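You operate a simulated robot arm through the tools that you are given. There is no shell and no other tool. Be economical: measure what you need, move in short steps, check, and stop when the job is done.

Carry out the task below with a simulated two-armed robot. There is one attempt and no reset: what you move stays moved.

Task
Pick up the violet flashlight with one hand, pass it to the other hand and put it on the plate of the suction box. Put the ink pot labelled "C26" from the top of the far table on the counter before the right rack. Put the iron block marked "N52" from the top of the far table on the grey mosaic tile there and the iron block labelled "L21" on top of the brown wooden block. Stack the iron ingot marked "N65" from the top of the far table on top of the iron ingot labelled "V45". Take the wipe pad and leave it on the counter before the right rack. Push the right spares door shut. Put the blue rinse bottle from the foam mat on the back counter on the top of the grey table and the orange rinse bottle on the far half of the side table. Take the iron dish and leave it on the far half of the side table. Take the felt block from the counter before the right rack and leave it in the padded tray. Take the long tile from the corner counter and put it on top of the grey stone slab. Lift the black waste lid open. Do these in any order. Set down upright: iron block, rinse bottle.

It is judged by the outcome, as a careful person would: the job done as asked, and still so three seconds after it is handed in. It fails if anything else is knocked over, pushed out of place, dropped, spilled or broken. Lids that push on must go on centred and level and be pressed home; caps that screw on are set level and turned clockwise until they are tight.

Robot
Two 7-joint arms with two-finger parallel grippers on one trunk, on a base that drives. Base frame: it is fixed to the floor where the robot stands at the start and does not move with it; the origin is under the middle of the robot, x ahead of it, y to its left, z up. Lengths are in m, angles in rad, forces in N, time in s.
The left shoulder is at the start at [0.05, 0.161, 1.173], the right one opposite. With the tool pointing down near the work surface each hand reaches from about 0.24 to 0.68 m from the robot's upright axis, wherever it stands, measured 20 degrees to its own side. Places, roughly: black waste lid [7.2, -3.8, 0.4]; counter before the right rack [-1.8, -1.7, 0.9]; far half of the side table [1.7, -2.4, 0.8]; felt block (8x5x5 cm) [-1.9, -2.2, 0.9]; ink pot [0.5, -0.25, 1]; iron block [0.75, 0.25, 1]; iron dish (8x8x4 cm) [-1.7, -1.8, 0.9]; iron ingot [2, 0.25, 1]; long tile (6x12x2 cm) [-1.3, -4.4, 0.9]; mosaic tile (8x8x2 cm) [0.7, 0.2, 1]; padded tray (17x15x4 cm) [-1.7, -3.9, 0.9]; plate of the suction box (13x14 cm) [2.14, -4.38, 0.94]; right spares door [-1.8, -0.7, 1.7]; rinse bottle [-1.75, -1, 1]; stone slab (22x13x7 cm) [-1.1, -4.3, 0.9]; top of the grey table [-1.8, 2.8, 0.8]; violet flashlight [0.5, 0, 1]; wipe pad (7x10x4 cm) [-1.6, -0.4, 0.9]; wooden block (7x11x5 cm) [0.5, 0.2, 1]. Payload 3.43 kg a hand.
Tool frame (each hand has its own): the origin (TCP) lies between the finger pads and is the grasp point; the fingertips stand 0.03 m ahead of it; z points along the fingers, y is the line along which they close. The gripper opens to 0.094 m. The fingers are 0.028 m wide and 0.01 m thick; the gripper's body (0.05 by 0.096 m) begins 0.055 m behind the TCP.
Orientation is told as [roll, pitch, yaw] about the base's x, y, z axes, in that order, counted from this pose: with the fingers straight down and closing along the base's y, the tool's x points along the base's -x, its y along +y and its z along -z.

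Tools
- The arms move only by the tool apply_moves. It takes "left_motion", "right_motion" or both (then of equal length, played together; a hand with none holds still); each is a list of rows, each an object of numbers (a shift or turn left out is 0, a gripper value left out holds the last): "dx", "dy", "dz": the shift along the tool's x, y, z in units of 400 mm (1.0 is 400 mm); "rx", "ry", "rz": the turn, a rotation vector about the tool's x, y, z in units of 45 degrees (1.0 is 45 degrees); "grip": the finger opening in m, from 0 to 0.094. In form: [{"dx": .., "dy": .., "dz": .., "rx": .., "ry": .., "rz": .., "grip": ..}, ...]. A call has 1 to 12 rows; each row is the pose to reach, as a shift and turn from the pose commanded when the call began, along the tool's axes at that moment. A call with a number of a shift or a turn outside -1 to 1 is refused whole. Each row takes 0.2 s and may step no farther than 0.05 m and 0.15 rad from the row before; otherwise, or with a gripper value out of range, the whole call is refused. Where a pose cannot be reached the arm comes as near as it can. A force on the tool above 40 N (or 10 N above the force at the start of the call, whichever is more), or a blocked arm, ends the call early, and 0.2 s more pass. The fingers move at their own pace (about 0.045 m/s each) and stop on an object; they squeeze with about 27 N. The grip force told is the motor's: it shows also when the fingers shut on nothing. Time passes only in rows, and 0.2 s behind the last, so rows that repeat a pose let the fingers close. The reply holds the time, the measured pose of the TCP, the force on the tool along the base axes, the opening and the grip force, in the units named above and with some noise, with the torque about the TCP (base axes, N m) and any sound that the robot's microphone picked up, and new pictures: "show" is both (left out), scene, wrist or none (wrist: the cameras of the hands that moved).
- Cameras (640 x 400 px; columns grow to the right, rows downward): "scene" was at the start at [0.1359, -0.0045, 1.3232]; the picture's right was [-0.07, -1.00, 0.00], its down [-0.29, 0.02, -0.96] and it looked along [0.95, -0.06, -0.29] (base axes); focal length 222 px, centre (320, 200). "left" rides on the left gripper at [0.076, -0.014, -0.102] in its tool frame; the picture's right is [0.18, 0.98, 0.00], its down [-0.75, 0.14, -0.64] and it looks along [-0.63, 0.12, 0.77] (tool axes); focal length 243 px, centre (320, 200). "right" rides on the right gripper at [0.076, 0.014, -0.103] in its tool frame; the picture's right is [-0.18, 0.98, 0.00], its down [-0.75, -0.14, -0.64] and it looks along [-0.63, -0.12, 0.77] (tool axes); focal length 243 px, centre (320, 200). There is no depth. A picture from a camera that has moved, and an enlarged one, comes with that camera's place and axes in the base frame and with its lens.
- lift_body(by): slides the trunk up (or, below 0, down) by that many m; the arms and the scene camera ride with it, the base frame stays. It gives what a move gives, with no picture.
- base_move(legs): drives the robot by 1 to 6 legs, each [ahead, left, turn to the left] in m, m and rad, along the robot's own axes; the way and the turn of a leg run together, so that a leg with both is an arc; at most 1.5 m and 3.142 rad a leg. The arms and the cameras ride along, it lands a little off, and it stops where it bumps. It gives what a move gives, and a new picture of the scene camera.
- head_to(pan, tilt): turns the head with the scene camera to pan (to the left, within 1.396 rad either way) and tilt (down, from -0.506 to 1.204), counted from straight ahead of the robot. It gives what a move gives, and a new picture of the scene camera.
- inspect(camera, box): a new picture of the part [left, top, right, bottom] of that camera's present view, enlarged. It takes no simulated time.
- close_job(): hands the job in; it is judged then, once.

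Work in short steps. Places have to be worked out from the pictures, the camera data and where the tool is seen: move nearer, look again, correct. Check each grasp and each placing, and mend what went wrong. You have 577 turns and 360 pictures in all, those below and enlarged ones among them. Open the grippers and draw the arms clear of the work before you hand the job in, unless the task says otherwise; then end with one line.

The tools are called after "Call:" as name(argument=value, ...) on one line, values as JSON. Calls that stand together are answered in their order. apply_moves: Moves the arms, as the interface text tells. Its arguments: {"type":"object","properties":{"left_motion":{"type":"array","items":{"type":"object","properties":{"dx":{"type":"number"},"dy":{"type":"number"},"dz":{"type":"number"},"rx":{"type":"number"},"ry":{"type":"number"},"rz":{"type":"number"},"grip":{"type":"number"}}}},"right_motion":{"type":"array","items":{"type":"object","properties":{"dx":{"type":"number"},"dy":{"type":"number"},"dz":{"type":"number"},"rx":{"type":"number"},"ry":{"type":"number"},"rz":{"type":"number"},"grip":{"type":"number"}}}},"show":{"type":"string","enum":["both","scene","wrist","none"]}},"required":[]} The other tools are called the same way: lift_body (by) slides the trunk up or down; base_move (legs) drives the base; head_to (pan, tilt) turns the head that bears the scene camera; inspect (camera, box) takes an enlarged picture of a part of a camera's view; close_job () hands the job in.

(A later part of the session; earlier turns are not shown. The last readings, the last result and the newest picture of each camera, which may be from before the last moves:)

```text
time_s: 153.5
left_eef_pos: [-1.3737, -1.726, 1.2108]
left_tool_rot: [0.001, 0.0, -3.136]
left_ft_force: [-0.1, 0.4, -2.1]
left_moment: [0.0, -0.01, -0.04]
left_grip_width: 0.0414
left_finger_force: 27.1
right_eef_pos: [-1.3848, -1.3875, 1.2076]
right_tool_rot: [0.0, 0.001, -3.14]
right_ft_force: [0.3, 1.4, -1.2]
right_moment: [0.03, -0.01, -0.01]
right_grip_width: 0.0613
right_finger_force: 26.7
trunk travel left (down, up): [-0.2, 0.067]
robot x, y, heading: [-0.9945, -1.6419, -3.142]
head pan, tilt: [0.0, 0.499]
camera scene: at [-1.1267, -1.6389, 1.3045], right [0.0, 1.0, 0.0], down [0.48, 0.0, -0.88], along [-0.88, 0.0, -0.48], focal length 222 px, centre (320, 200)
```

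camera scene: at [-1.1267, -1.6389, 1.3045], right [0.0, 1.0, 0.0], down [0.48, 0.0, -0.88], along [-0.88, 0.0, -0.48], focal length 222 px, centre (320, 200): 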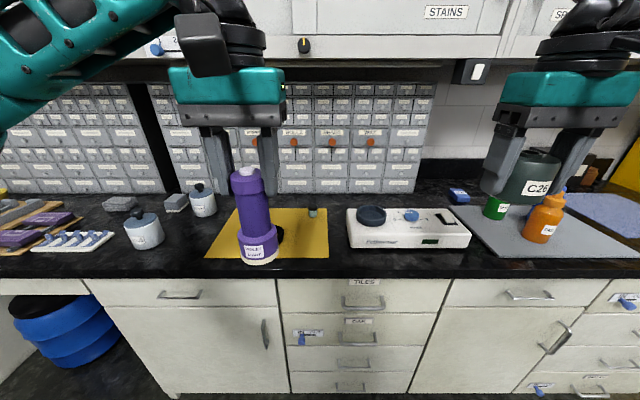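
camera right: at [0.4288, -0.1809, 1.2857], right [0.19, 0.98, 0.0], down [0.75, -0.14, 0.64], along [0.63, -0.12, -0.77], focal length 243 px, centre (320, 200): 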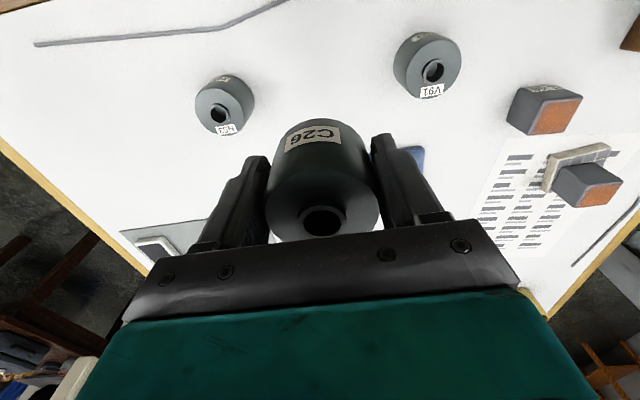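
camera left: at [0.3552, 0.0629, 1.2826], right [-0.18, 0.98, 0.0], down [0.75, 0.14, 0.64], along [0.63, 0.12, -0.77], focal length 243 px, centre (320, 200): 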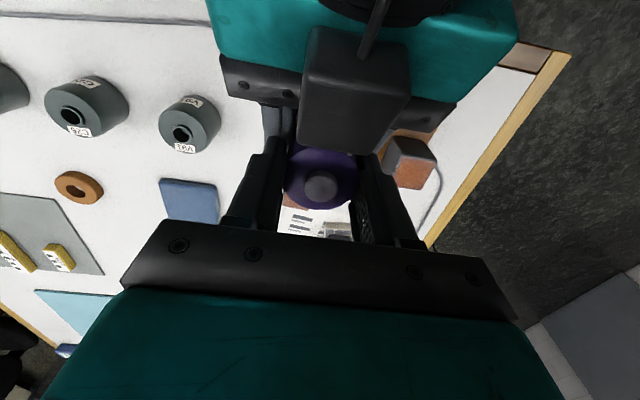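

I zoom to see what stands on the counter here.

Call:
inspect(camera="scene", box=[80, 160, 340, 280])

Call:
inspect(camera="scene", box=[300, 160, 560, 280])

Call:
inspect(camera="left", box=[0, 0, 640, 400])

```text
2.46 times, centred on (210, 220) of scene
camera zoom: at [-1.1267, -1.6389, 1.3045], right [0.0, 1.0, 0.0], down [0.48, 0.0, -0.88], along [-0.88, 0.0, -0.48], focal length 546 px, centre (591, 151)
```

zoom: 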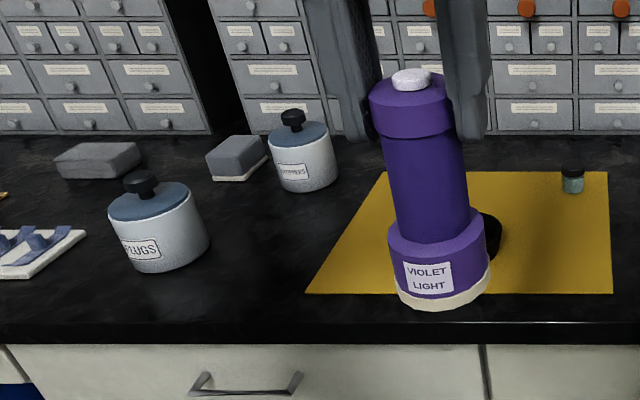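

```text
2.46 times, centred on (430, 220) of scene
camera zoom: at [-1.1267, -1.6389, 1.3045], right [0.0, 1.0, 0.0], down [0.48, 0.0, -0.88], along [-0.88, 0.0, -0.48], focal length 546 px, centre (49, 151)
```

zoom: 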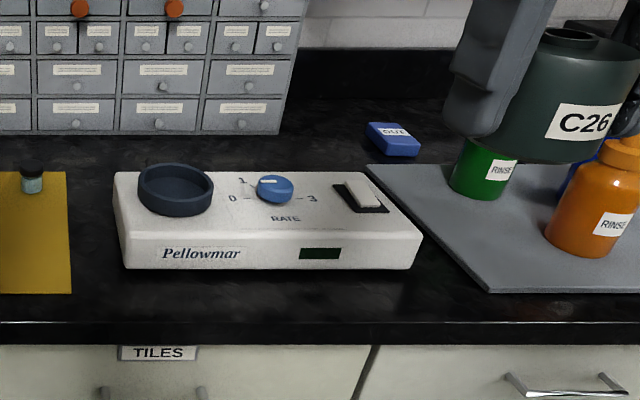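

```text
1.00 times, centred on (320, 200) of left
camera zoom: at [-1.2971, -1.7113, 1.3138], right [0.19, -0.98, 0.0], down [-0.75, -0.14, 0.64], along [-0.63, -0.12, -0.77], focal length 243 px, centre (320, 200)
```

zoom: 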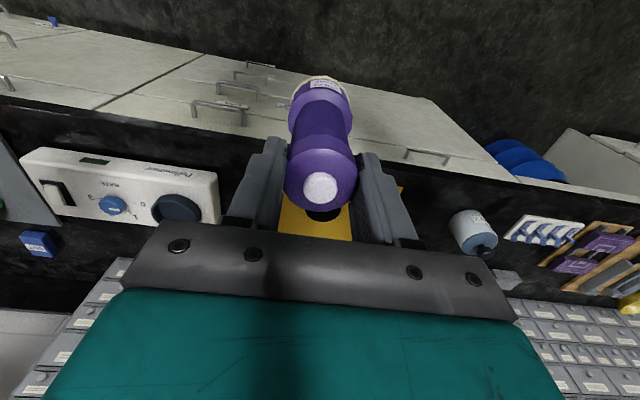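

Free bare counter lies left of the yellow mat at ≈(−1.68, −2.03). I shift left 0.46 m and ahead 0.1 m so the right hand can set the pot there.

Call:
base_move(legs=[[0, 0.46, 0], [0.12, 0, 0]])

Call:
head_to(pan=-0.1, tilt=0.75)

```text
time_s: 157.1
left_eef_pos: [-1.4909, -2.1885, 1.2108]
left_tool_rot: [0.002, 0.002, -3.136]
left_ft_force: [-0.2, -0.5, -2.6]
left_moment: [-0.02, -0.02, 0.0]
left_grip_width: 0.0413
left_finger_force: 26.8
right_eef_pos: [-1.503, -1.8513, 1.2075]
right_tool_rot: [-0.001, 0.002, -3.138]
right_ft_force: [0.1, 0.4, -1.7]
right_moment: [0.03, -0.03, 0.01]
right_grip_width: 0.0611
right_finger_force: 26.7
trunk travel left (down, up): [-0.2, 0.067]
robot x, y, heading: [-1.1144, -2.1015, -3.134]
head pan, tilt: [0.0, 0.499]
camera scene: at [-1.2446, -2.1018, 1.3043], right [0.0, 1.0, 0.0], down [0.48, 0.0, -0.88], along [-0.88, 0.0, -0.48], focal length 222 px, centre (320, 200)
```

scene: 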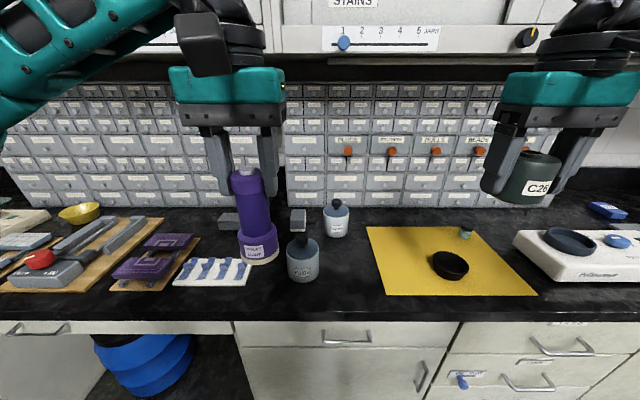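

```text
time_s: 157.9
left_eef_pos: [-1.4892, -2.1883, 1.2103]
left_tool_rot: [0.003, 0.003, -3.138]
left_ft_force: [-0.5, -0.5, -0.8]
left_moment: [-0.02, 0.0, 0.02]
left_grip_width: 0.0417
left_finger_force: 26.6
right_eef_pos: [-1.5019, -1.8504, 1.2074]
right_tool_rot: [-0.001, -0.001, -3.137]
right_ft_force: [-0.4, -1.4, -2.1]
right_moment: [0.0, 0.0, 0.0]
right_grip_width: 0.0615
right_finger_force: 26.8
trunk travel left (down, up): [-0.2, 0.067]
robot x, y, heading: [-1.1142, -2.1022, -3.14]
head pan, tilt: [-0.099, 0.75]
camera scene: at [-1.2352, -2.0935, 1.2825], right [0.1, 1.0, 0.0], down [0.68, -0.07, -0.73], along [-0.73, 0.07, -0.68], focal length 222 px, centre (320, 200)
```

scene: 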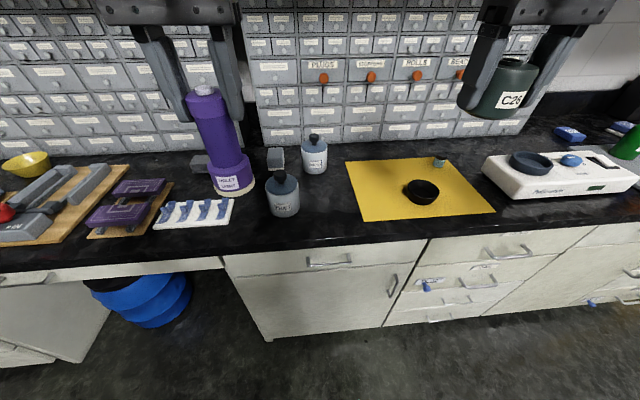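

The upper cabinet's lower edge (~z 1.34, x≈−1.62) limits height, so I go down in front first: right hand to y −2.03 and z≈1.02, left hand aside.

Call:
apply_moves(right_motion=[{"dy": 0.1, "dz": 0.03}, {"dy": 0.2, "dz": 0.08}, {"dy": 0.3, "dz": 0.16}, {"dy": 0.4, "dz": 0.23}, {"dy": 0.45, "dz": 0.31}, {"dy": 0.45, "dz": 0.39}, {"dy": 0.45, "dz": 0.46}, {"dy": 0.45, "dz": 0.46}], left_motion=[{"dy": 0.1}, {"dy": 0.2}, {"dy": 0.25}, {"dy": 0.25}, {"dy": 0.25}, {"dy": 0.25}, {"dy": 0.25}, {"dy": 0.25}])

```text
refused: row 3 steps farther than a row can; nothing moved
```

Call:
apply_moves(right_motion=[{"dy": 0.1, "dz": 0.03}, {"dy": 0.2, "dz": 0.08}, {"dy": 0.3, "dz": 0.14}, {"dy": 0.4, "dz": 0.2}, {"dy": 0.45, "dz": 0.3}, {"dy": 0.45, "dz": 0.39}, {"dy": 0.45, "dz": 0.46}, {"dy": 0.45, "dz": 0.46}], left_motion=[{"dy": 0.1}, {"dy": 0.2}, {"dy": 0.25}, {"dy": 0.25}, {"dy": 0.25}, {"dy": 0.25}, {"dy": 0.25}, {"dy": 0.25}])

```text
time_s: 159.7
left_eef_pos: [-1.4891, -2.2898, 1.2104]
left_tool_rot: [0.001, 0.003, -3.136]
left_ft_force: [0.2, 0.4, -2.3]
left_moment: [-0.04, -0.01, 0.04]
left_grip_width: 0.0415
left_finger_force: 27.3
right_eef_pos: [-1.5005, -2.0306, 1.0235]
right_tool_rot: [-0.001, -0.001, -3.139]
right_ft_force: [-0.2, 0.2, -0.5]
right_moment: [0.02, -0.01, -0.03]
right_grip_width: 0.0614
right_finger_force: 27.1
trunk travel left (down, up): [-0.2, 0.067]
robot x, y, heading: [-1.1157, -2.1036, -3.144]
head pan, tilt: [-0.099, 0.75]
camera scene: at [-1.2351, -2.0936, 1.2825], right [0.1, 1.0, 0.0], down [0.68, -0.07, -0.73], along [-0.73, 0.07, -0.68], focal length 222 px, centre (320, 200)
camera right: at [-1.4246, -2.0439, 1.1264], right [-0.18, -0.98, 0.0], down [-0.75, 0.14, 0.64], along [-0.63, 0.12, -0.77], focal length 243 px, centre (320, 200)
camera left: at [-1.4132, -2.2751, 1.314], right [0.19, -0.98, 0.0], down [-0.75, -0.14, 0.64], along [-0.63, -0.12, -0.77], focal length 243 px, centre (320, 200)
```

scene: 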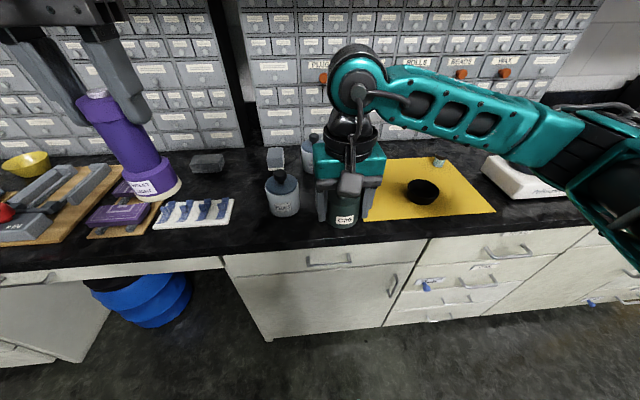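
right: 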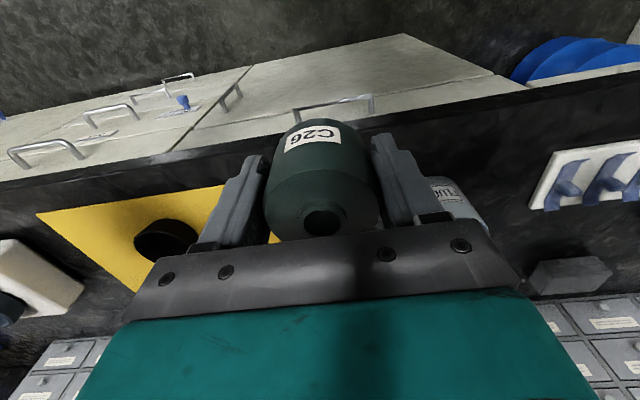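
left: 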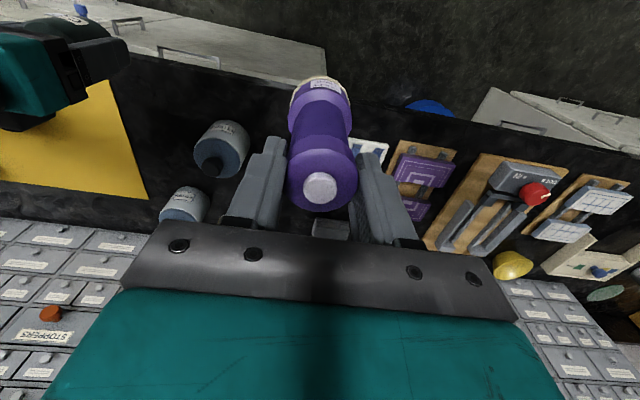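

I lower further in front of the counter edge region, then slide forward.

Call:
apply_moves(right_motion=[{"dz": 0.08}, {"dz": 0.15}, {"dz": 0.15, "dx": -0.1}, {"dz": 0.15, "dx": -0.2}, {"dz": 0.15, "dx": -0.3}, {"dz": 0.15, "dx": -0.4}, {"dz": 0.15, "dx": -0.48}, {"dz": 0.15, "dx": -0.48}])

```text
time_s: 161.5
left_eef_pos: [-1.4888, -2.2893, 1.2108]
left_tool_rot: [0.001, 0.001, -3.137]
left_ft_force: [-0.3, 0.0, -2.6]
left_moment: [0.01, 0.01, 0.01]
left_grip_width: 0.0413
left_finger_force: 26.5
right_eef_pos: [-1.6944, -2.0323, 0.9624]
right_tool_rot: [0.0, 0.0, -3.137]
right_ft_force: [0.0, 0.2, -0.6]
right_moment: [0.0, -0.01, -0.02]
right_grip_width: 0.0616
right_finger_force: 26.8
trunk travel left (down, up): [-0.2, 0.067]
robot x, y, heading: [-1.1149, -2.0991, -3.139]
head pan, tilt: [-0.099, 0.75]
camera scene: at [-1.2351, -2.0934, 1.2825], right [0.1, 1.0, 0.0], down [0.68, -0.07, -0.73], along [-0.73, 0.07, -0.68], focal length 222 px, centre (320, 200)
camera right: at [-1.6178, -2.0455, 1.0661], right [-0.18, -0.98, 0.0], down [-0.75, 0.14, 0.64], along [-0.63, 0.12, -0.77], focal length 243 px, centre (320, 200)
```

scene: 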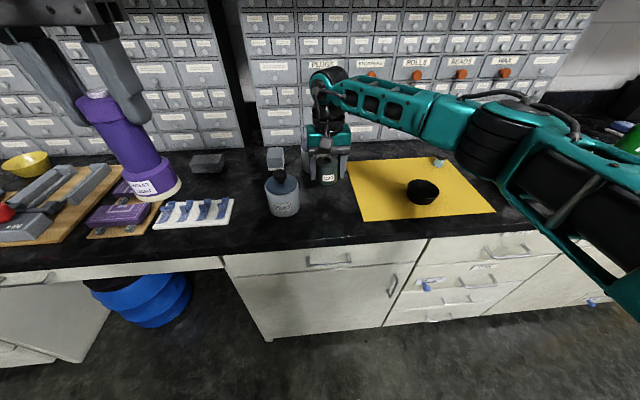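
right: 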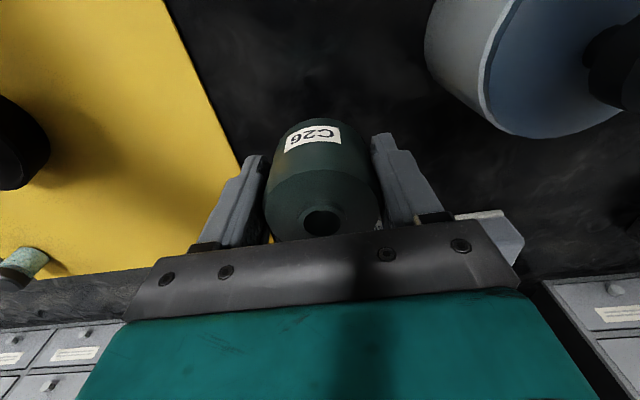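

Clear. I lower the pot slowly to the counter.

Call:
apply_moves(right_motion=[{"dz": 0.04}, {"dz": 0.075}, {"dz": 0.095}, {"dz": 0.105}, {"dz": 0.112}], show="none")

```text
time_s: 162.7
left_eef_pos: [-1.4897, -2.2896, 1.2113]
left_tool_rot: [0.001, 0.001, -3.136]
left_ft_force: [0.6, -0.6, -1.5]
left_moment: [0.03, 0.02, -0.02]
left_grip_width: 0.0414
left_finger_force: 26.7
right_eef_pos: [-1.6933, -2.0319, 0.918]
right_tool_rot: [-0.001, 0.001, -3.139]
right_ft_force: [-0.1, 0.0, -1.3]
right_moment: [-0.01, -0.04, 0.01]
right_grip_width: 0.0615
right_finger_force: 27.1
trunk travel left (down, up): [-0.2, 0.067]
robot x, y, heading: [-1.1202, -2.1022, -3.144]
head pan, tilt: [-0.099, 0.75]
```

Not touching yet; a few more millimetres.

Call:
apply_moves(right_motion=[{"dz": 0.008}, {"dz": 0.016}, {"dz": 0.022}], show="none")

```text
time_s: 163.5
left_eef_pos: [-1.4872, -2.2901, 1.2111]
left_tool_rot: [0.001, -0.001, -3.137]
left_ft_force: [-0.6, 0.5, -1.9]
left_moment: [-0.01, -0.01, -0.01]
left_grip_width: 0.0415
left_finger_force: 26.3
right_eef_pos: [-1.6949, -2.0321, 0.9147]
right_tool_rot: [0.0, -0.011, -3.138]
right_ft_force: [-6.4, 3.4, 25.1]
right_moment: [0.07, 0.22, -0.01]
right_grip_width: 0.0621
right_finger_force: 26.9
trunk travel left (down, up): [-0.2, 0.067]
robot x, y, heading: [-1.1143, -2.1024, -3.14]
head pan, tilt: [-0.099, 0.75]
```

Contact. I release, rise above the pot and pull back.

Call:
apply_moves(right_motion=[{"dz": -0.008, "grip": 0.085}, {"dz": -0.008, "grip": 0.085}, {"dz": -0.008, "grip": 0.085}, {"dz": -0.1}, {"dz": -0.2}, {"dz": -0.2, "dx": 0.1}, {"dz": -0.2, "dx": 0.2}, {"dz": -0.2, "dx": 0.3}, {"dz": -0.25, "dx": 0.4}, {"dz": -0.3, "dx": 0.46}], show="scene")

Call:
inspect(camera="scene", box=[180, 120, 480, 270])

```text
time_s: 165.7
left_eef_pos: [-1.4896, -2.2889, 1.2114]
left_tool_rot: [0.001, 0.002, -3.137]
left_ft_force: [1.1, 0.4, -1.6]
left_moment: [-0.02, 0.04, 0.04]
left_grip_width: 0.0416
left_finger_force: 27.0
right_eef_pos: [-1.5093, -2.032, 1.0295]
right_tool_rot: [-0.001, -0.002, -3.139]
right_ft_force: [-0.5, 0.0, 0.4]
right_moment: [0.0, 0.0, 0.01]
right_grip_width: 0.0849
right_finger_force: 0.1
trunk travel left (down, up): [-0.2, 0.067]
robot x, y, heading: [-1.1152, -2.1036, -3.14]
head pan, tilt: [-0.099, 0.75]
camera scene: at [-1.2349, -2.0936, 1.2825], right [0.1, 1.0, 0.0], down [0.68, -0.07, -0.73], along [-0.73, 0.07, -0.68], focal length 222 px, centre (320, 200)
```

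scene: 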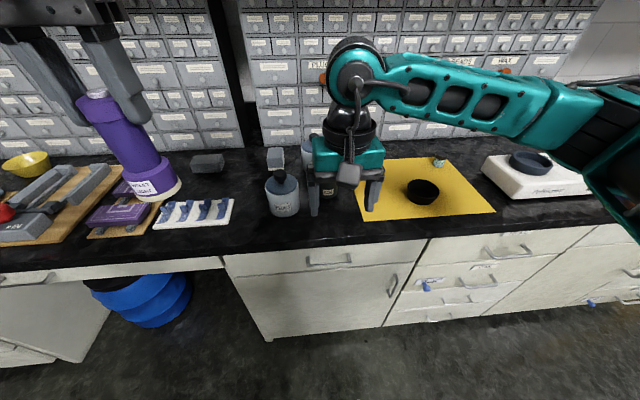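

```text
2.13 times, centred on (330, 195) of scene
camera zoom: at [-1.2349, -2.0936, 1.2825], right [0.1, 1.0, 0.0], down [0.68, -0.07, -0.73], along [-0.73, 0.07, -0.68], focal length 473 px, centre (299, 211)
```

zoom: 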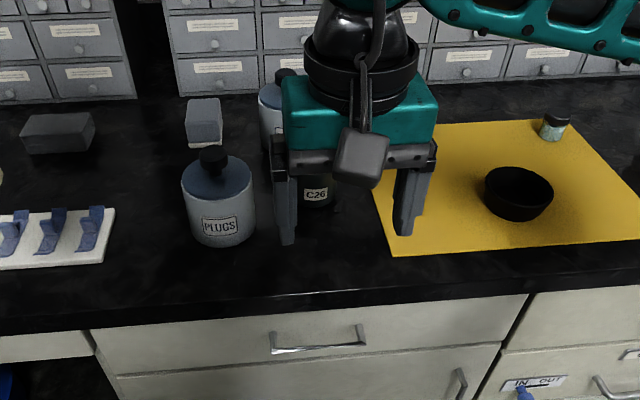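

The pot stands. Next, the iron dish at ≈(−1.642, −1.79): I move the right hand over it, low, with the gripper fully open.

Call:
apply_moves(right_motion=[{"dy": -0.1, "grip": 0.094}, {"dy": -0.2}, {"dy": -0.3}, {"dy": -0.4}, {"dy": -0.5, "dx": -0.03, "dz": 0.03}, {"dy": -0.58, "dx": -0.11, "dz": 0.06}, {"dy": -0.605, "dx": -0.22, "dz": 0.06}, {"dy": -0.605, "dx": -0.3, "dz": 0.06}, {"dy": -0.605, "dx": -0.3, "dz": 0.06}])

```text
time_s: 167.7
left_eef_pos: [-1.4889, -2.2889, 1.211]
left_tool_rot: [0.001, 0.002, -3.136]
left_ft_force: [-0.7, -0.5, -2.4]
left_moment: [0.0, -0.01, 0.0]
left_grip_width: 0.0414
left_finger_force: 27.0
right_eef_pos: [-1.6308, -1.7891, 1.0071]
right_tool_rot: [-0.003, 0.001, -3.138]
right_ft_force: [0.0, -0.6, 1.0]
right_moment: [-0.03, 0.03, -0.01]
right_grip_width: 0.0941
right_finger_force: 0.1
trunk travel left (down, up): [-0.2, 0.067]
robot x, y, heading: [-1.1121, -2.1027, -3.136]
head pan, tilt: [-0.099, 0.75]
camera scene: at [-1.2349, -2.0935, 1.2825], right [0.1, 1.0, 0.0], down [0.68, -0.07, -0.73], along [-0.73, 0.07, -0.68], focal length 222 px, centre (320, 200)
camera right: at [-1.555, -1.8027, 1.1098], right [-0.18, -0.98, 0.0], down [-0.75, 0.14, 0.64], along [-0.63, 0.12, -0.77], focal length 243 px, centre (320, 200)
```

scene: 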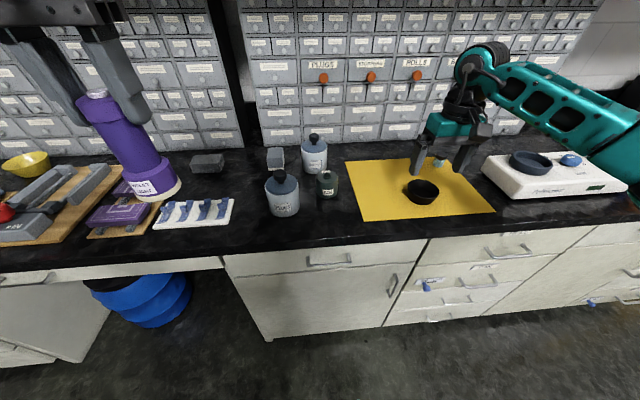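
right: 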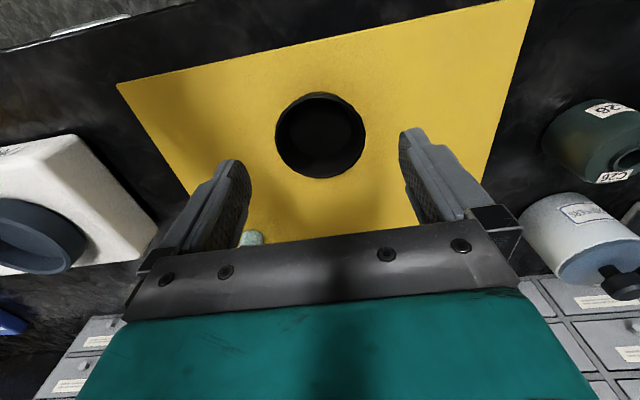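

Dish centre is 9 mm further forward. I correct, descend and grip its outside.

Call:
apply_moves(right_motion=[{"dx": -0.023, "dz": 0.08}, {"dx": -0.023, "dz": 0.15}, {"dx": -0.023, "dz": 0.2}, {"dx": -0.023, "dz": 0.215}, {"dx": -0.023, "dz": 0.215, "grip": 0.05}, {"dx": -0.023, "dz": 0.215, "grip": 0.05}, {"dx": -0.023, "dz": 0.215, "grip": 0.05}, {"dx": -0.023, "dz": 0.215, "grip": 0.05}], show="wrist")

```text
time_s: 169.5
left_eef_pos: [-1.489, -2.2892, 1.211]
left_tool_rot: [0.003, 0.001, -3.136]
left_ft_force: [0.3, -0.5, -1.8]
left_moment: [0.02, 0.03, 0.02]
left_grip_width: 0.0415
left_finger_force: 27.0
right_eef_pos: [-1.6394, -1.7896, 0.9205]
right_tool_rot: [-0.003, 0.0, -3.138]
right_ft_force: [-0.4, 2.8, 0.6]
right_moment: [0.15, 0.05, -0.07]
right_grip_width: 0.0792
right_finger_force: 26.9
trunk travel left (down, up): [-0.2, 0.067]
robot x, y, heading: [-1.1148, -2.1013, -3.139]
head pan, tilt: [-0.099, 0.75]
camera right: at [-1.5637, -1.8024, 1.0232], right [-0.18, -0.98, 0.0], down [-0.75, 0.14, 0.64], along [-0.63, 0.12, -0.77], focal length 243 px, centre (320, 200)
```

right: 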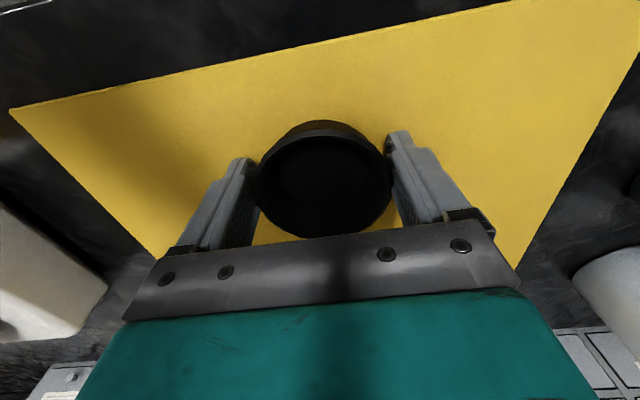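

Gripped at 7.9 cm. I lift a little and check.

Call:
apply_moves(right_motion=[{"dz": -0.05}, {"dz": -0.1}, {"dz": -0.14}, {"dz": -0.14, "dx": 0.1}, {"dz": -0.14, "dx": 0.2}, {"dz": -0.2, "dx": 0.3}, {"dz": -0.28, "dx": 0.38}, {"dz": -0.38, "dx": 0.45}, {"dz": -0.48, "dx": 0.5}])

```text
time_s: 171.5
left_eef_pos: [-1.4876, -2.29, 1.2104]
left_tool_rot: [0.003, 0.0, -3.137]
left_ft_force: [0.7, -0.7, -1.9]
left_moment: [0.04, 0.01, 0.0]
left_grip_width: 0.0415
left_finger_force: 26.8
right_eef_pos: [-1.4379, -1.7893, 1.1126]
right_tool_rot: [-0.002, -0.001, -3.136]
right_ft_force: [0.4, 0.6, -2.9]
right_moment: [0.03, -0.01, 0.0]
right_grip_width: 0.079
right_finger_force: 27.4
trunk travel left (down, up): [-0.2, 0.067]
robot x, y, heading: [-1.1132, -2.1088, -3.136]
head pan, tilt: [-0.099, 0.75]
camera scene: at [-1.2346, -2.0938, 1.2825], right [0.1, 1.0, 0.0], down [0.68, -0.07, -0.73], along [-0.73, 0.07, -0.68], focal length 222 px, centre (320, 200)
camera right: at [-1.3624, -1.8031, 1.2146], right [-0.18, -0.98, 0.0], down [-0.75, 0.14, 0.64], along [-0.63, 0.12, -0.77], focal length 243 px, centre (320, 200)
```

scene: 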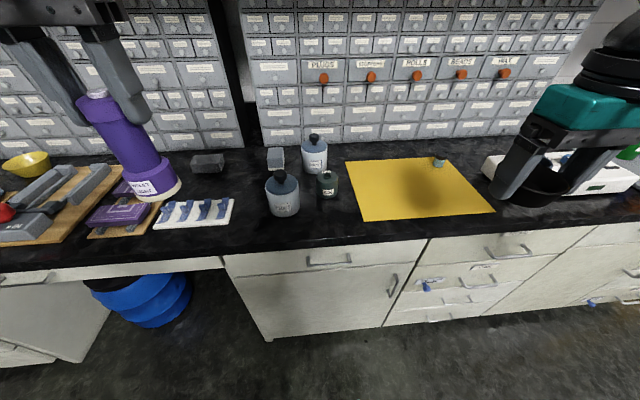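
right: 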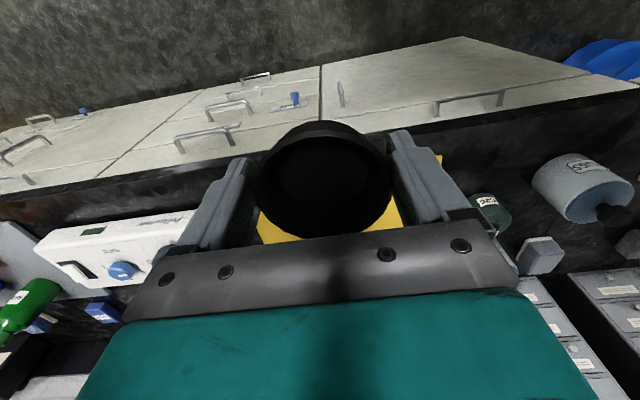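

Both loads held. I back off, turn to +x and look toward the side table.

Call:
base_move(legs=[[-0.45, 0, 0], [0, 0, 1.57], [0, 0, 1.57]])

Call:
head_to(pan=0, tilt=0.25)

```text
time_s: 181.8
left_eef_pos: [-0.2851, -1.9288, 1.2115]
left_tool_rot: [0.001, 0.002, -0.03]
left_ft_force: [-0.2, 1.1, -2.6]
left_moment: [-0.06, 0.02, -0.04]
left_grip_width: 0.0413
left_finger_force: 27.4
right_eef_pos: [-0.3511, -2.4268, 1.1121]
right_tool_rot: [-0.003, 0.0, -0.03]
right_ft_force: [0.5, -0.2, -2.7]
right_moment: [0.02, 0.06, 0.02]
right_grip_width: 0.0779
right_finger_force: 26.8
trunk travel left (down, up): [-0.2, 0.067]
robot x, y, heading: [-0.6658, -2.1053, -0.028]
head pan, tilt: [-0.099, 0.75]
camera scene: at [-0.5394, -2.1131, 1.2825], right [-0.13, -0.99, 0.0], down [-0.68, 0.09, -0.73], along [0.72, -0.1, -0.68], focal length 222 px, centre (320, 200)
```

scene: 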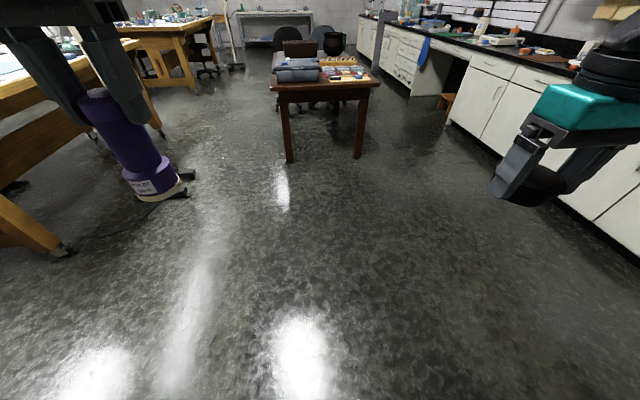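

```text
time_s: 182.7
left_eef_pos: [-0.2841, -1.9296, 1.2108]
left_tool_rot: [0.001, 0.001, -0.03]
left_ft_force: [-1.4, 1.0, -2.7]
left_moment: [0.01, 0.01, 0.01]
left_grip_width: 0.0415
left_finger_force: 27.0
right_eef_pos: [-0.3506, -2.4284, 1.1122]
right_tool_rot: [0.001, 0.0, -0.031]
right_ft_force: [0.0, 0.0, -3.6]
right_moment: [0.0, 0.05, 0.0]
right_grip_width: 0.0778
right_finger_force: 27.0
trunk travel left (down, up): [-0.2, 0.067]
robot x, y, heading: [-0.6667, -2.1006, -0.032]
head pan, tilt: [0.0, 0.25]
camera scene: at [-0.5282, -2.1053, 1.3275], right [-0.03, -1.0, 0.0], down [-0.25, 0.01, -0.97], along [0.97, -0.03, -0.25], focal length 222 px, centre (320, 200)
```

scene: 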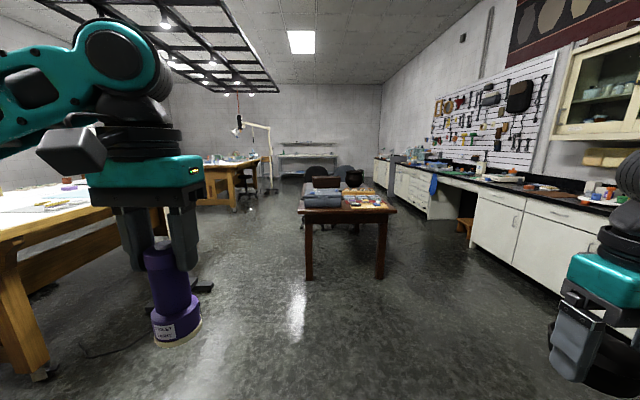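

The side table is ahead at x≈1.4. I drive to about x=0.9, y=−2.4.

Call:
base_move(legs=[[1.1, -0.25, 0.03], [0.42, 0, 0]])

Call:
head_to(pan=0, tilt=0.55)

```text
time_s: 190.7
left_eef_pos: [1.2323, -2.1771, 1.2107]
left_tool_rot: [0.001, 0.003, 0.01]
left_ft_force: [0.3, 0.4, -1.6]
left_moment: [0.03, -0.01, 0.03]
left_grip_width: 0.0412
left_finger_force: 27.0
right_eef_pos: [1.1855, -2.6772, 1.1121]
right_tool_rot: [0.001, 0.001, 0.008]
right_ft_force: [0.9, 0.7, -2.5]
right_moment: [0.0, 0.06, -0.01]
right_grip_width: 0.0776
right_finger_force: 27.4
trunk travel left (down, up): [-0.2, 0.067]
robot x, y, heading: [0.8574, -2.3654, 0.011]
head pan, tilt: [0.0, 0.25]
camera scene: at [0.9959, -2.3627, 1.3275], right [0.01, -1.0, 0.0], down [-0.25, 0.0, -0.97], along [0.97, 0.01, -0.25], focal length 222 px, centre (320, 200)
```

scene: 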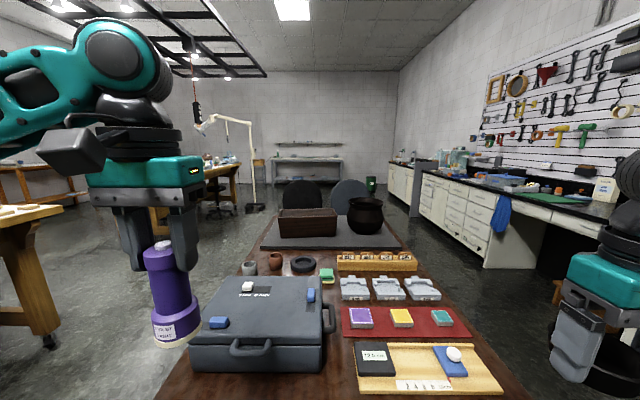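

```text
time_s: 191.5
left_eef_pos: [1.232, -2.1766, 1.2115]
left_tool_rot: [0.003, 0.003, 0.01]
left_ft_force: [0.8, 0.5, -1.8]
left_moment: [0.01, 0.0, -0.03]
left_grip_width: 0.0414
left_finger_force: 27.5
right_eef_pos: [1.1841, -2.6778, 1.1121]
right_tool_rot: [-0.001, 0.001, 0.009]
right_ft_force: [-0.2, 0.6, -3.0]
right_moment: [0.05, 0.06, -0.01]
right_grip_width: 0.0776
right_finger_force: 26.9
trunk travel left (down, up): [-0.2, 0.067]
robot x, y, heading: [0.8601, -2.366, 0.005]
head pan, tilt: [0.0, 0.55]
camera scene: at [0.9919, -2.3627, 1.2999], right [0.01, -1.0, 0.0], down [-0.52, 0.0, -0.85], along [0.85, 0.01, -0.52], focal length 222 px, centre (320, 200)
```

scene: 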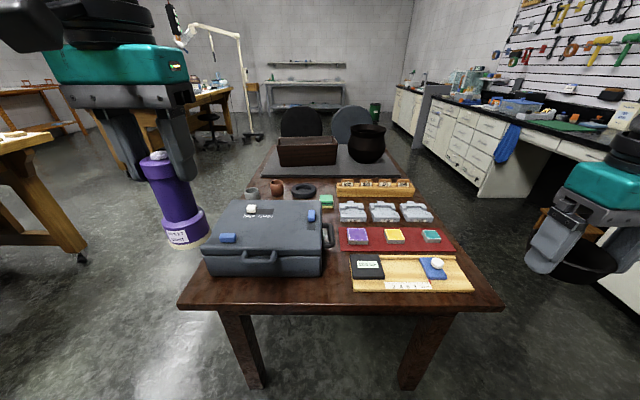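

I zoom onto the table to find free spots and its extent.

Call:
inspect(camera="scene", box=[210, 130, 450, 250])

Call:
inspect(camera="scene", box=[170, 190, 510, 320])

```text
2.67 times, centred on (330, 190) of scene
camera zoom: at [0.9919, -2.3627, 1.2999], right [0.01, -1.0, 0.0], down [-0.52, 0.0, -0.85], along [0.85, 0.01, -0.52], focal length 591 px, centre (293, 227)
```

zoom: 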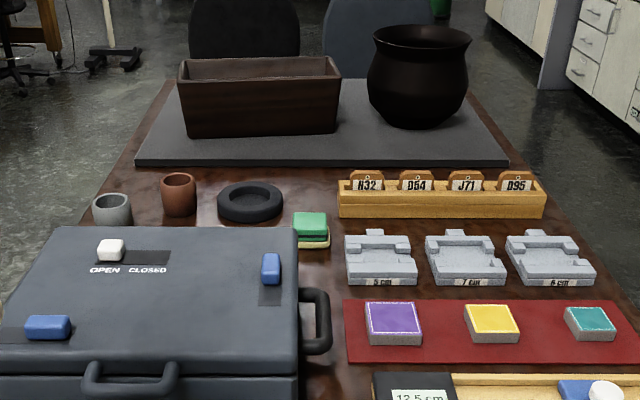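

```text
1.88 times, centred on (340, 255) of scene
camera zoom: at [0.9919, -2.3627, 1.2999], right [0.01, -1.0, 0.0], down [-0.52, 0.0, -0.85], along [0.85, 0.01, -0.52], focal length 417 px, centre (282, 96)
```

zoom: 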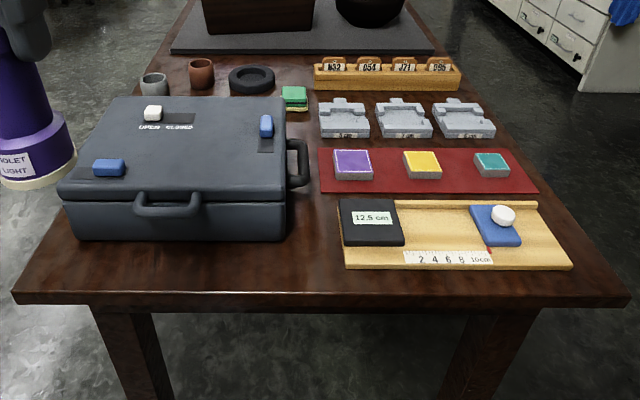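

The table's listed half (centre x≈1.7) is the one nearer to me; a free spot is between case and ruler tray, ≈(1.415, −2.415). I rotate the right gripper 90° so its body fits between them.

Call:
apply_moves(right_motion=[{"rz": -0.17}, {"rz": -0.34}, {"rz": -0.51}, {"rz": -0.68}, {"rz": -0.85}, {"rz": -1.0}], show="none")

Call:
apply_moves(right_motion=[{"rz": -0.17}, {"rz": -0.34}, {"rz": -0.51}, {"rz": -0.68}, {"rz": -0.85}, {"rz": -1.0}], show="scene")

```text
time_s: 192.9
left_eef_pos: [1.2319, -2.1781, 1.2119]
left_tool_rot: [0.001, 0.002, 0.009]
left_ft_force: [0.1, 0.1, -2.0]
left_moment: [0.0, -0.02, 0.0]
left_grip_width: 0.0416
left_finger_force: 27.0
right_eef_pos: [1.184, -2.6777, 1.1111]
right_tool_rot: [0.0, 0.0, 0.797]
right_ft_force: [0.9, 0.2, -2.5]
right_moment: [-0.09, 0.02, -0.02]
right_grip_width: 0.0777
right_finger_force: 26.6
trunk travel left (down, up): [-0.2, 0.067]
robot x, y, heading: [0.8552, -2.3675, 0.007]
head pan, tilt: [0.0, 0.55]
```

```text
time_s: 194.3
left_eef_pos: [1.2333, -2.177, 1.2112]
left_tool_rot: [0.002, 0.002, 0.009]
left_ft_force: [-0.5, 0.5, -1.6]
left_moment: [0.02, 0.02, -0.01]
left_grip_width: 0.0414
left_finger_force: 27.1
right_eef_pos: [1.0973, -2.5537, 1.1102]
right_tool_rot: [0.001, 0.002, 1.578]
right_ft_force: [0.2, -0.4, -2.1]
right_moment: [-0.05, -0.02, 0.0]
right_grip_width: 0.0775
right_finger_force: 27.4
right hand out of reach, approached as far as the arm can: row 1, 2, 3, 4, 5, 6
trunk travel left (down, up): [-0.2, 0.067]
robot x, y, heading: [0.8563, -2.3648, 0.005]
head pan, tilt: [0.0, 0.55]
camera scene: at [0.9921, -2.362, 1.2998], right [0.01, -1.0, 0.0], down [-0.52, 0.0, -0.85], along [0.85, 0.01, -0.52], focal length 222 px, centre (320, 200)
```

scene: 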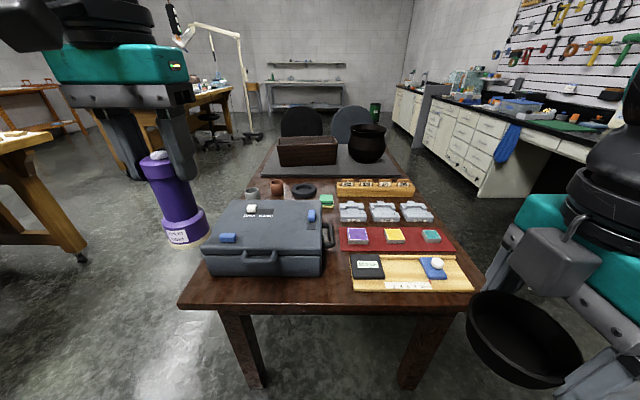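

Rotation done though with a shifted position; I test moving forward with this orientation.

Call:
apply_moves(right_motion=[{"dx": -0.08, "dy": -0.09}, {"dx": -0.16, "dy": -0.18}, {"dx": -0.24, "dy": -0.27}, {"dx": -0.325, "dy": -0.36}, {"dx": -0.34, "dy": -0.45}], show="scene")

```text
time_s: 195.5
left_eef_pos: [1.2332, -2.1779, 1.2104]
left_tool_rot: [0.001, 0.002, 0.008]
left_ft_force: [0.6, -0.2, -1.4]
left_moment: [-0.02, -0.04, -0.02]
left_grip_width: 0.0415
left_finger_force: 27.3
right_eef_pos: [1.1889, -2.4032, 1.1074]
right_tool_rot: [-0.001, 0.002, 1.577]
right_ft_force: [0.5, -1.4, -3.4]
right_moment: [-0.02, 0.02, 0.02]
right_grip_width: 0.0772
right_finger_force: 26.8
right hand out of reach, approached as far as the arm can: row 1, 2, 3, 4, 5
trunk travel left (down, up): [-0.2, 0.067]
robot x, y, heading: [0.8591, -2.366, 0.007]
head pan, tilt: [0.0, 0.55]
camera scene: at [0.9919, -2.3627, 1.2999], right [0.01, -1.0, 0.0], down [-0.52, 0.0, -0.85], along [0.85, 0.01, -0.52], focal length 222 px, centre (320, 200)
```

scene: 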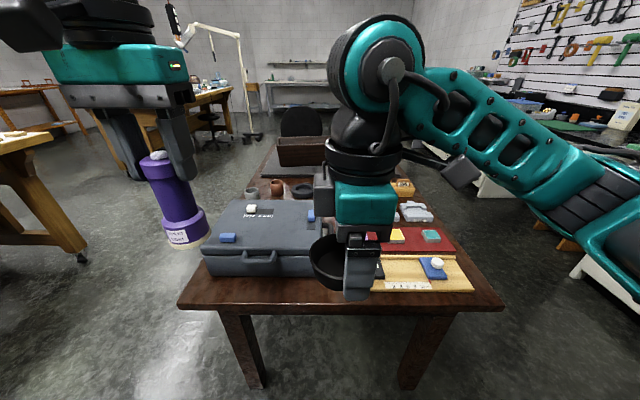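

That orientation can't reach further. I turn the hand back to straight and will use the unrotated gripper.

Call:
apply_moves(right_motion=[{"rz": 0.17}, {"rz": 0.34}, {"rz": 0.51}, {"rz": 0.68}, {"rz": 0.85}, {"rz": 1.0}], show="none")

Call:
apply_moves(right_motion=[{"rz": 0.17}, {"rz": 0.34}, {"rz": 0.51}, {"rz": 0.68}, {"rz": 0.85}, {"rz": 1.0, "dx": 0.06}], show="wrist")

```text
time_s: 196.9
left_eef_pos: [1.2327, -2.1765, 1.2116]
left_tool_rot: [0.002, 0.002, 0.009]
left_ft_force: [-0.1, 0.2, -1.5]
left_moment: [-0.03, 0.01, 0.02]
left_grip_width: 0.0416
left_finger_force: 27.0
right_eef_pos: [1.1887, -2.4059, 1.109]
right_tool_rot: [-0.001, 0.002, 0.791]
right_ft_force: [-0.6, 0.1, -2.0]
right_moment: [-0.04, 0.03, -0.01]
right_grip_width: 0.0774
right_finger_force: 26.6
trunk travel left (down, up): [-0.2, 0.067]
robot x, y, heading: [0.8614, -2.3642, 0.004]
head pan, tilt: [0.0, 0.55]
```

```text
time_s: 198.3
left_eef_pos: [1.2315, -2.1776, 1.2113]
left_tool_rot: [0.003, 0.002, 0.009]
left_ft_force: [0.6, -0.9, -1.9]
left_moment: [0.01, 0.0, 0.02]
left_grip_width: 0.0414
left_finger_force: 27.2
right_eef_pos: [1.1694, -2.4227, 1.1084]
right_tool_rot: [0.001, 0.0, 0.006]
right_ft_force: [0.3, -0.3, -3.0]
right_moment: [-0.02, 0.06, -0.01]
right_grip_width: 0.0771
right_finger_force: 27.1
trunk travel left (down, up): [-0.2, 0.067]
robot x, y, heading: [0.8592, -2.3656, 0.001]
head pan, tilt: [0.0, 0.55]
camera right: at [1.0945, -2.4087, 1.2121], right [0.18, 0.98, 0.0], down [0.75, -0.14, 0.64], along [0.63, -0.11, -0.77], focal length 243 px, centre (320, 200)
```

right: 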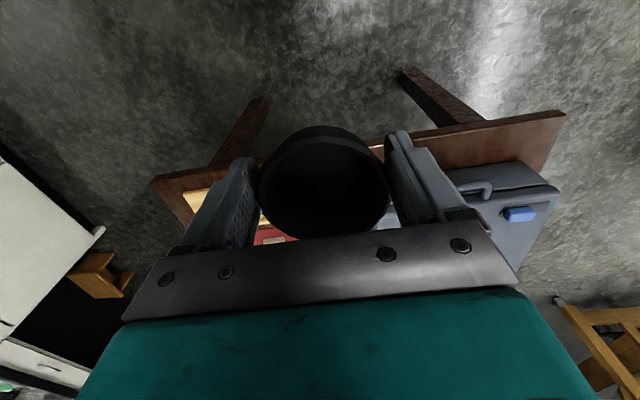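

I move the dish over the spot at z≈0.95 and look.

Call:
apply_moves(right_motion=[{"dx": -0.1, "dy": 0.01}, {"dx": -0.2, "dy": 0.02}, {"dx": -0.3, "dy": 0.03}, {"dx": -0.4, "dy": 0.037}, {"dx": -0.5, "dy": 0.037, "dz": 0.05}, {"dx": -0.59, "dy": 0.037, "dz": 0.12}, {"dx": -0.59, "dy": 0.037, "dz": 0.23}, {"dx": -0.59, "dy": 0.037, "dz": 0.34}, {"dx": -0.59, "dy": 0.037, "dz": 0.4}, {"dx": -0.59, "dy": 0.037, "dz": 0.4}])

Call:
inspect(camera="scene", box=[210, 190, 490, 320])

```text
time_s: 200.5
left_eef_pos: [1.232, -2.1761, 1.2114]
left_tool_rot: [0.001, 0.002, 0.011]
left_ft_force: [-0.5, -0.1, -1.3]
left_moment: [-0.03, 0.01, 0.03]
left_grip_width: 0.0415
left_finger_force: 27.7
right_eef_pos: [1.408, -2.406, 0.9487]
right_tool_rot: [-0.002, 0.0, 0.01]
right_ft_force: [0.2, 0.2, -2.1]
right_moment: [0.02, 0.03, 0.01]
right_grip_width: 0.0768
right_finger_force: 27.0
trunk travel left (down, up): [-0.2, 0.067]
robot x, y, heading: [0.8599, -2.3684, 0.007]
head pan, tilt: [0.0, 0.55]
camera scene: at [0.9919, -2.3625, 1.2999], right [0.01, -1.0, 0.0], down [-0.52, 0.0, -0.85], along [0.85, 0.01, -0.52], focal length 222 px, centre (320, 200)
camera right: at [1.3313, -2.3917, 1.0508], right [0.18, 0.98, 0.0], down [0.75, -0.13, 0.64], along [0.63, -0.11, -0.77], focal length 243 px, centre (320, 200)
```

scene: 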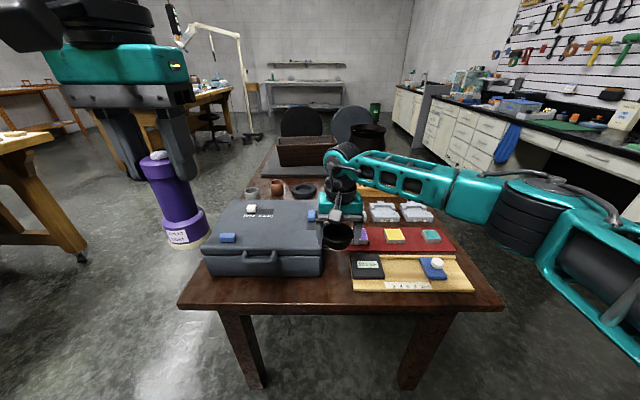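
right: 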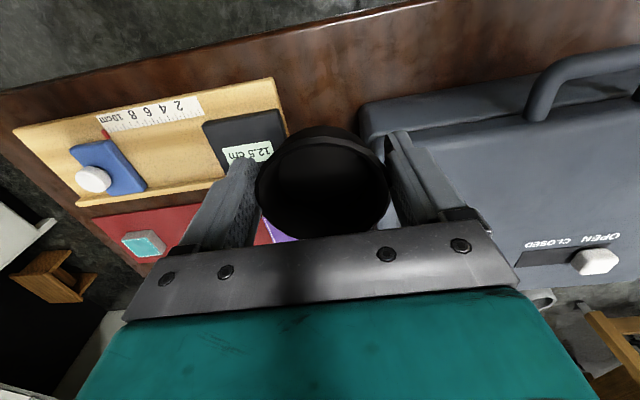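

```text
2.29 times, centred on (350, 255) of scene
camera zoom: at [0.9919, -2.3625, 1.2999], right [0.01, -1.0, 0.0], down [-0.52, 0.0, -0.85], along [0.85, 0.01, -0.52], focal length 507 px, centre (251, 74)
```

zoom: 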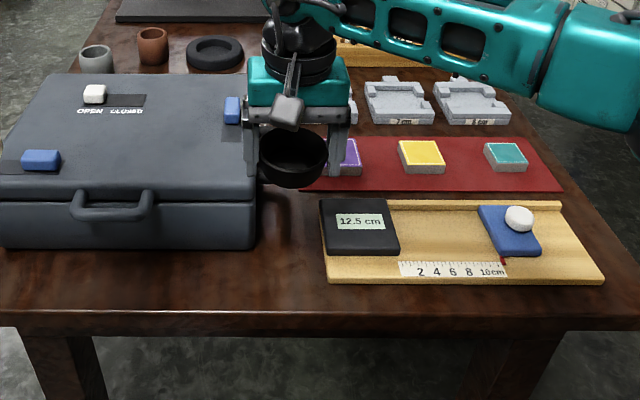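

From the wrist view: tray edge y −2.45, case corner (1.438, −2.36), table edge x 1.353. Target (1.400, −2.394). I lower to just above.

Call:
apply_moves(right_motion=[{"dx": 0.02, "dy": 0.03}, {"dx": 0.02, "dy": 0.03, "dz": 0.1}, {"dx": 0.02, "dy": 0.03, "dz": 0.2}, {"dx": 0.02, "dy": 0.03, "dz": 0.28}, {"dx": 0.02, "dy": 0.03, "dz": 0.33}, {"dx": 0.02, "dy": 0.03, "dz": 0.33}])

Call:
inspect(camera="scene", box=[270, 210, 430, 310])

```text
time_s: 201.9
left_eef_pos: [1.2321, -2.1806, 1.2119]
left_tool_rot: [0.003, 0.001, 0.007]
left_ft_force: [-0.5, 0.6, -1.1]
left_moment: [-0.02, 0.02, 0.04]
left_grip_width: 0.0415
left_finger_force: 26.9
right_eef_pos: [1.3992, -2.3972, 0.8164]
right_tool_rot: [-0.005, 0.002, 0.003]
right_ft_force: [-5.9, -22.1, 0.6]
right_moment: [-0.01, -0.08, -0.58]
right_grip_width: 0.0774
right_finger_force: 27.0
trunk travel left (down, up): [-0.2, 0.067]
robot x, y, heading: [0.859, -2.3655, 0.008]
head pan, tilt: [0.0, 0.55]
camera scene: at [0.991, -2.3646, 1.3], right [0.01, -1.0, 0.0], down [-0.52, 0.0, -0.85], along [0.85, 0.01, -0.52], focal length 222 px, centre (320, 200)
camera right: at [1.3235, -2.383, 0.9194], right [0.18, 0.98, -0.01], down [0.76, -0.13, 0.64], along [0.63, -0.12, -0.77], focal length 243 px, centre (320, 200)
```

scene: 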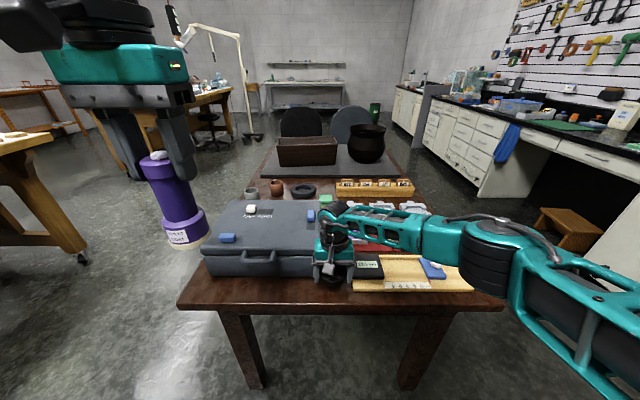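
right: 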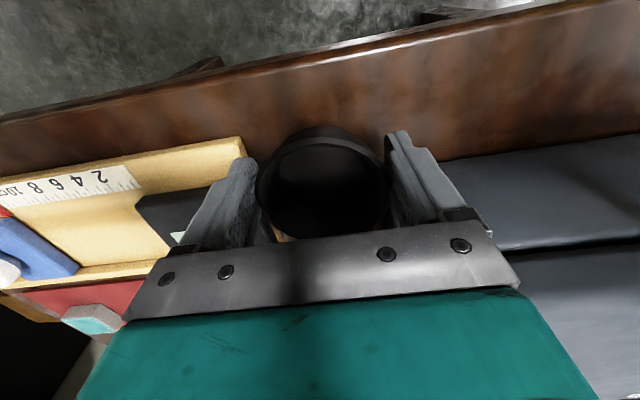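

```text
4.00 times, centred on (350, 260) of scene
camera zoom: at [0.991, -2.3646, 1.3], right [0.01, -1.0, 0.0], down [-0.52, 0.0, -0.85], along [0.85, 0.01, -0.52], focal length 887 px, centre (200, -40)
```

zoom: 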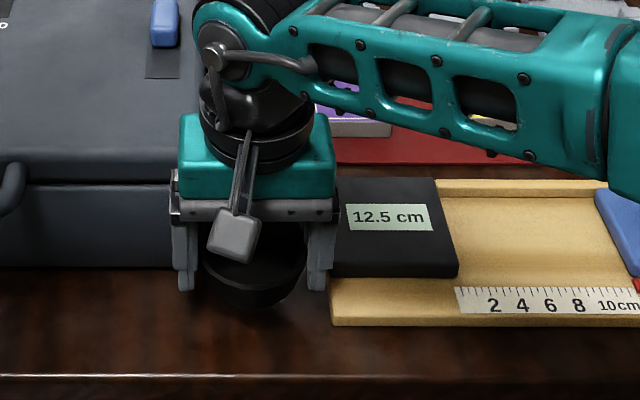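

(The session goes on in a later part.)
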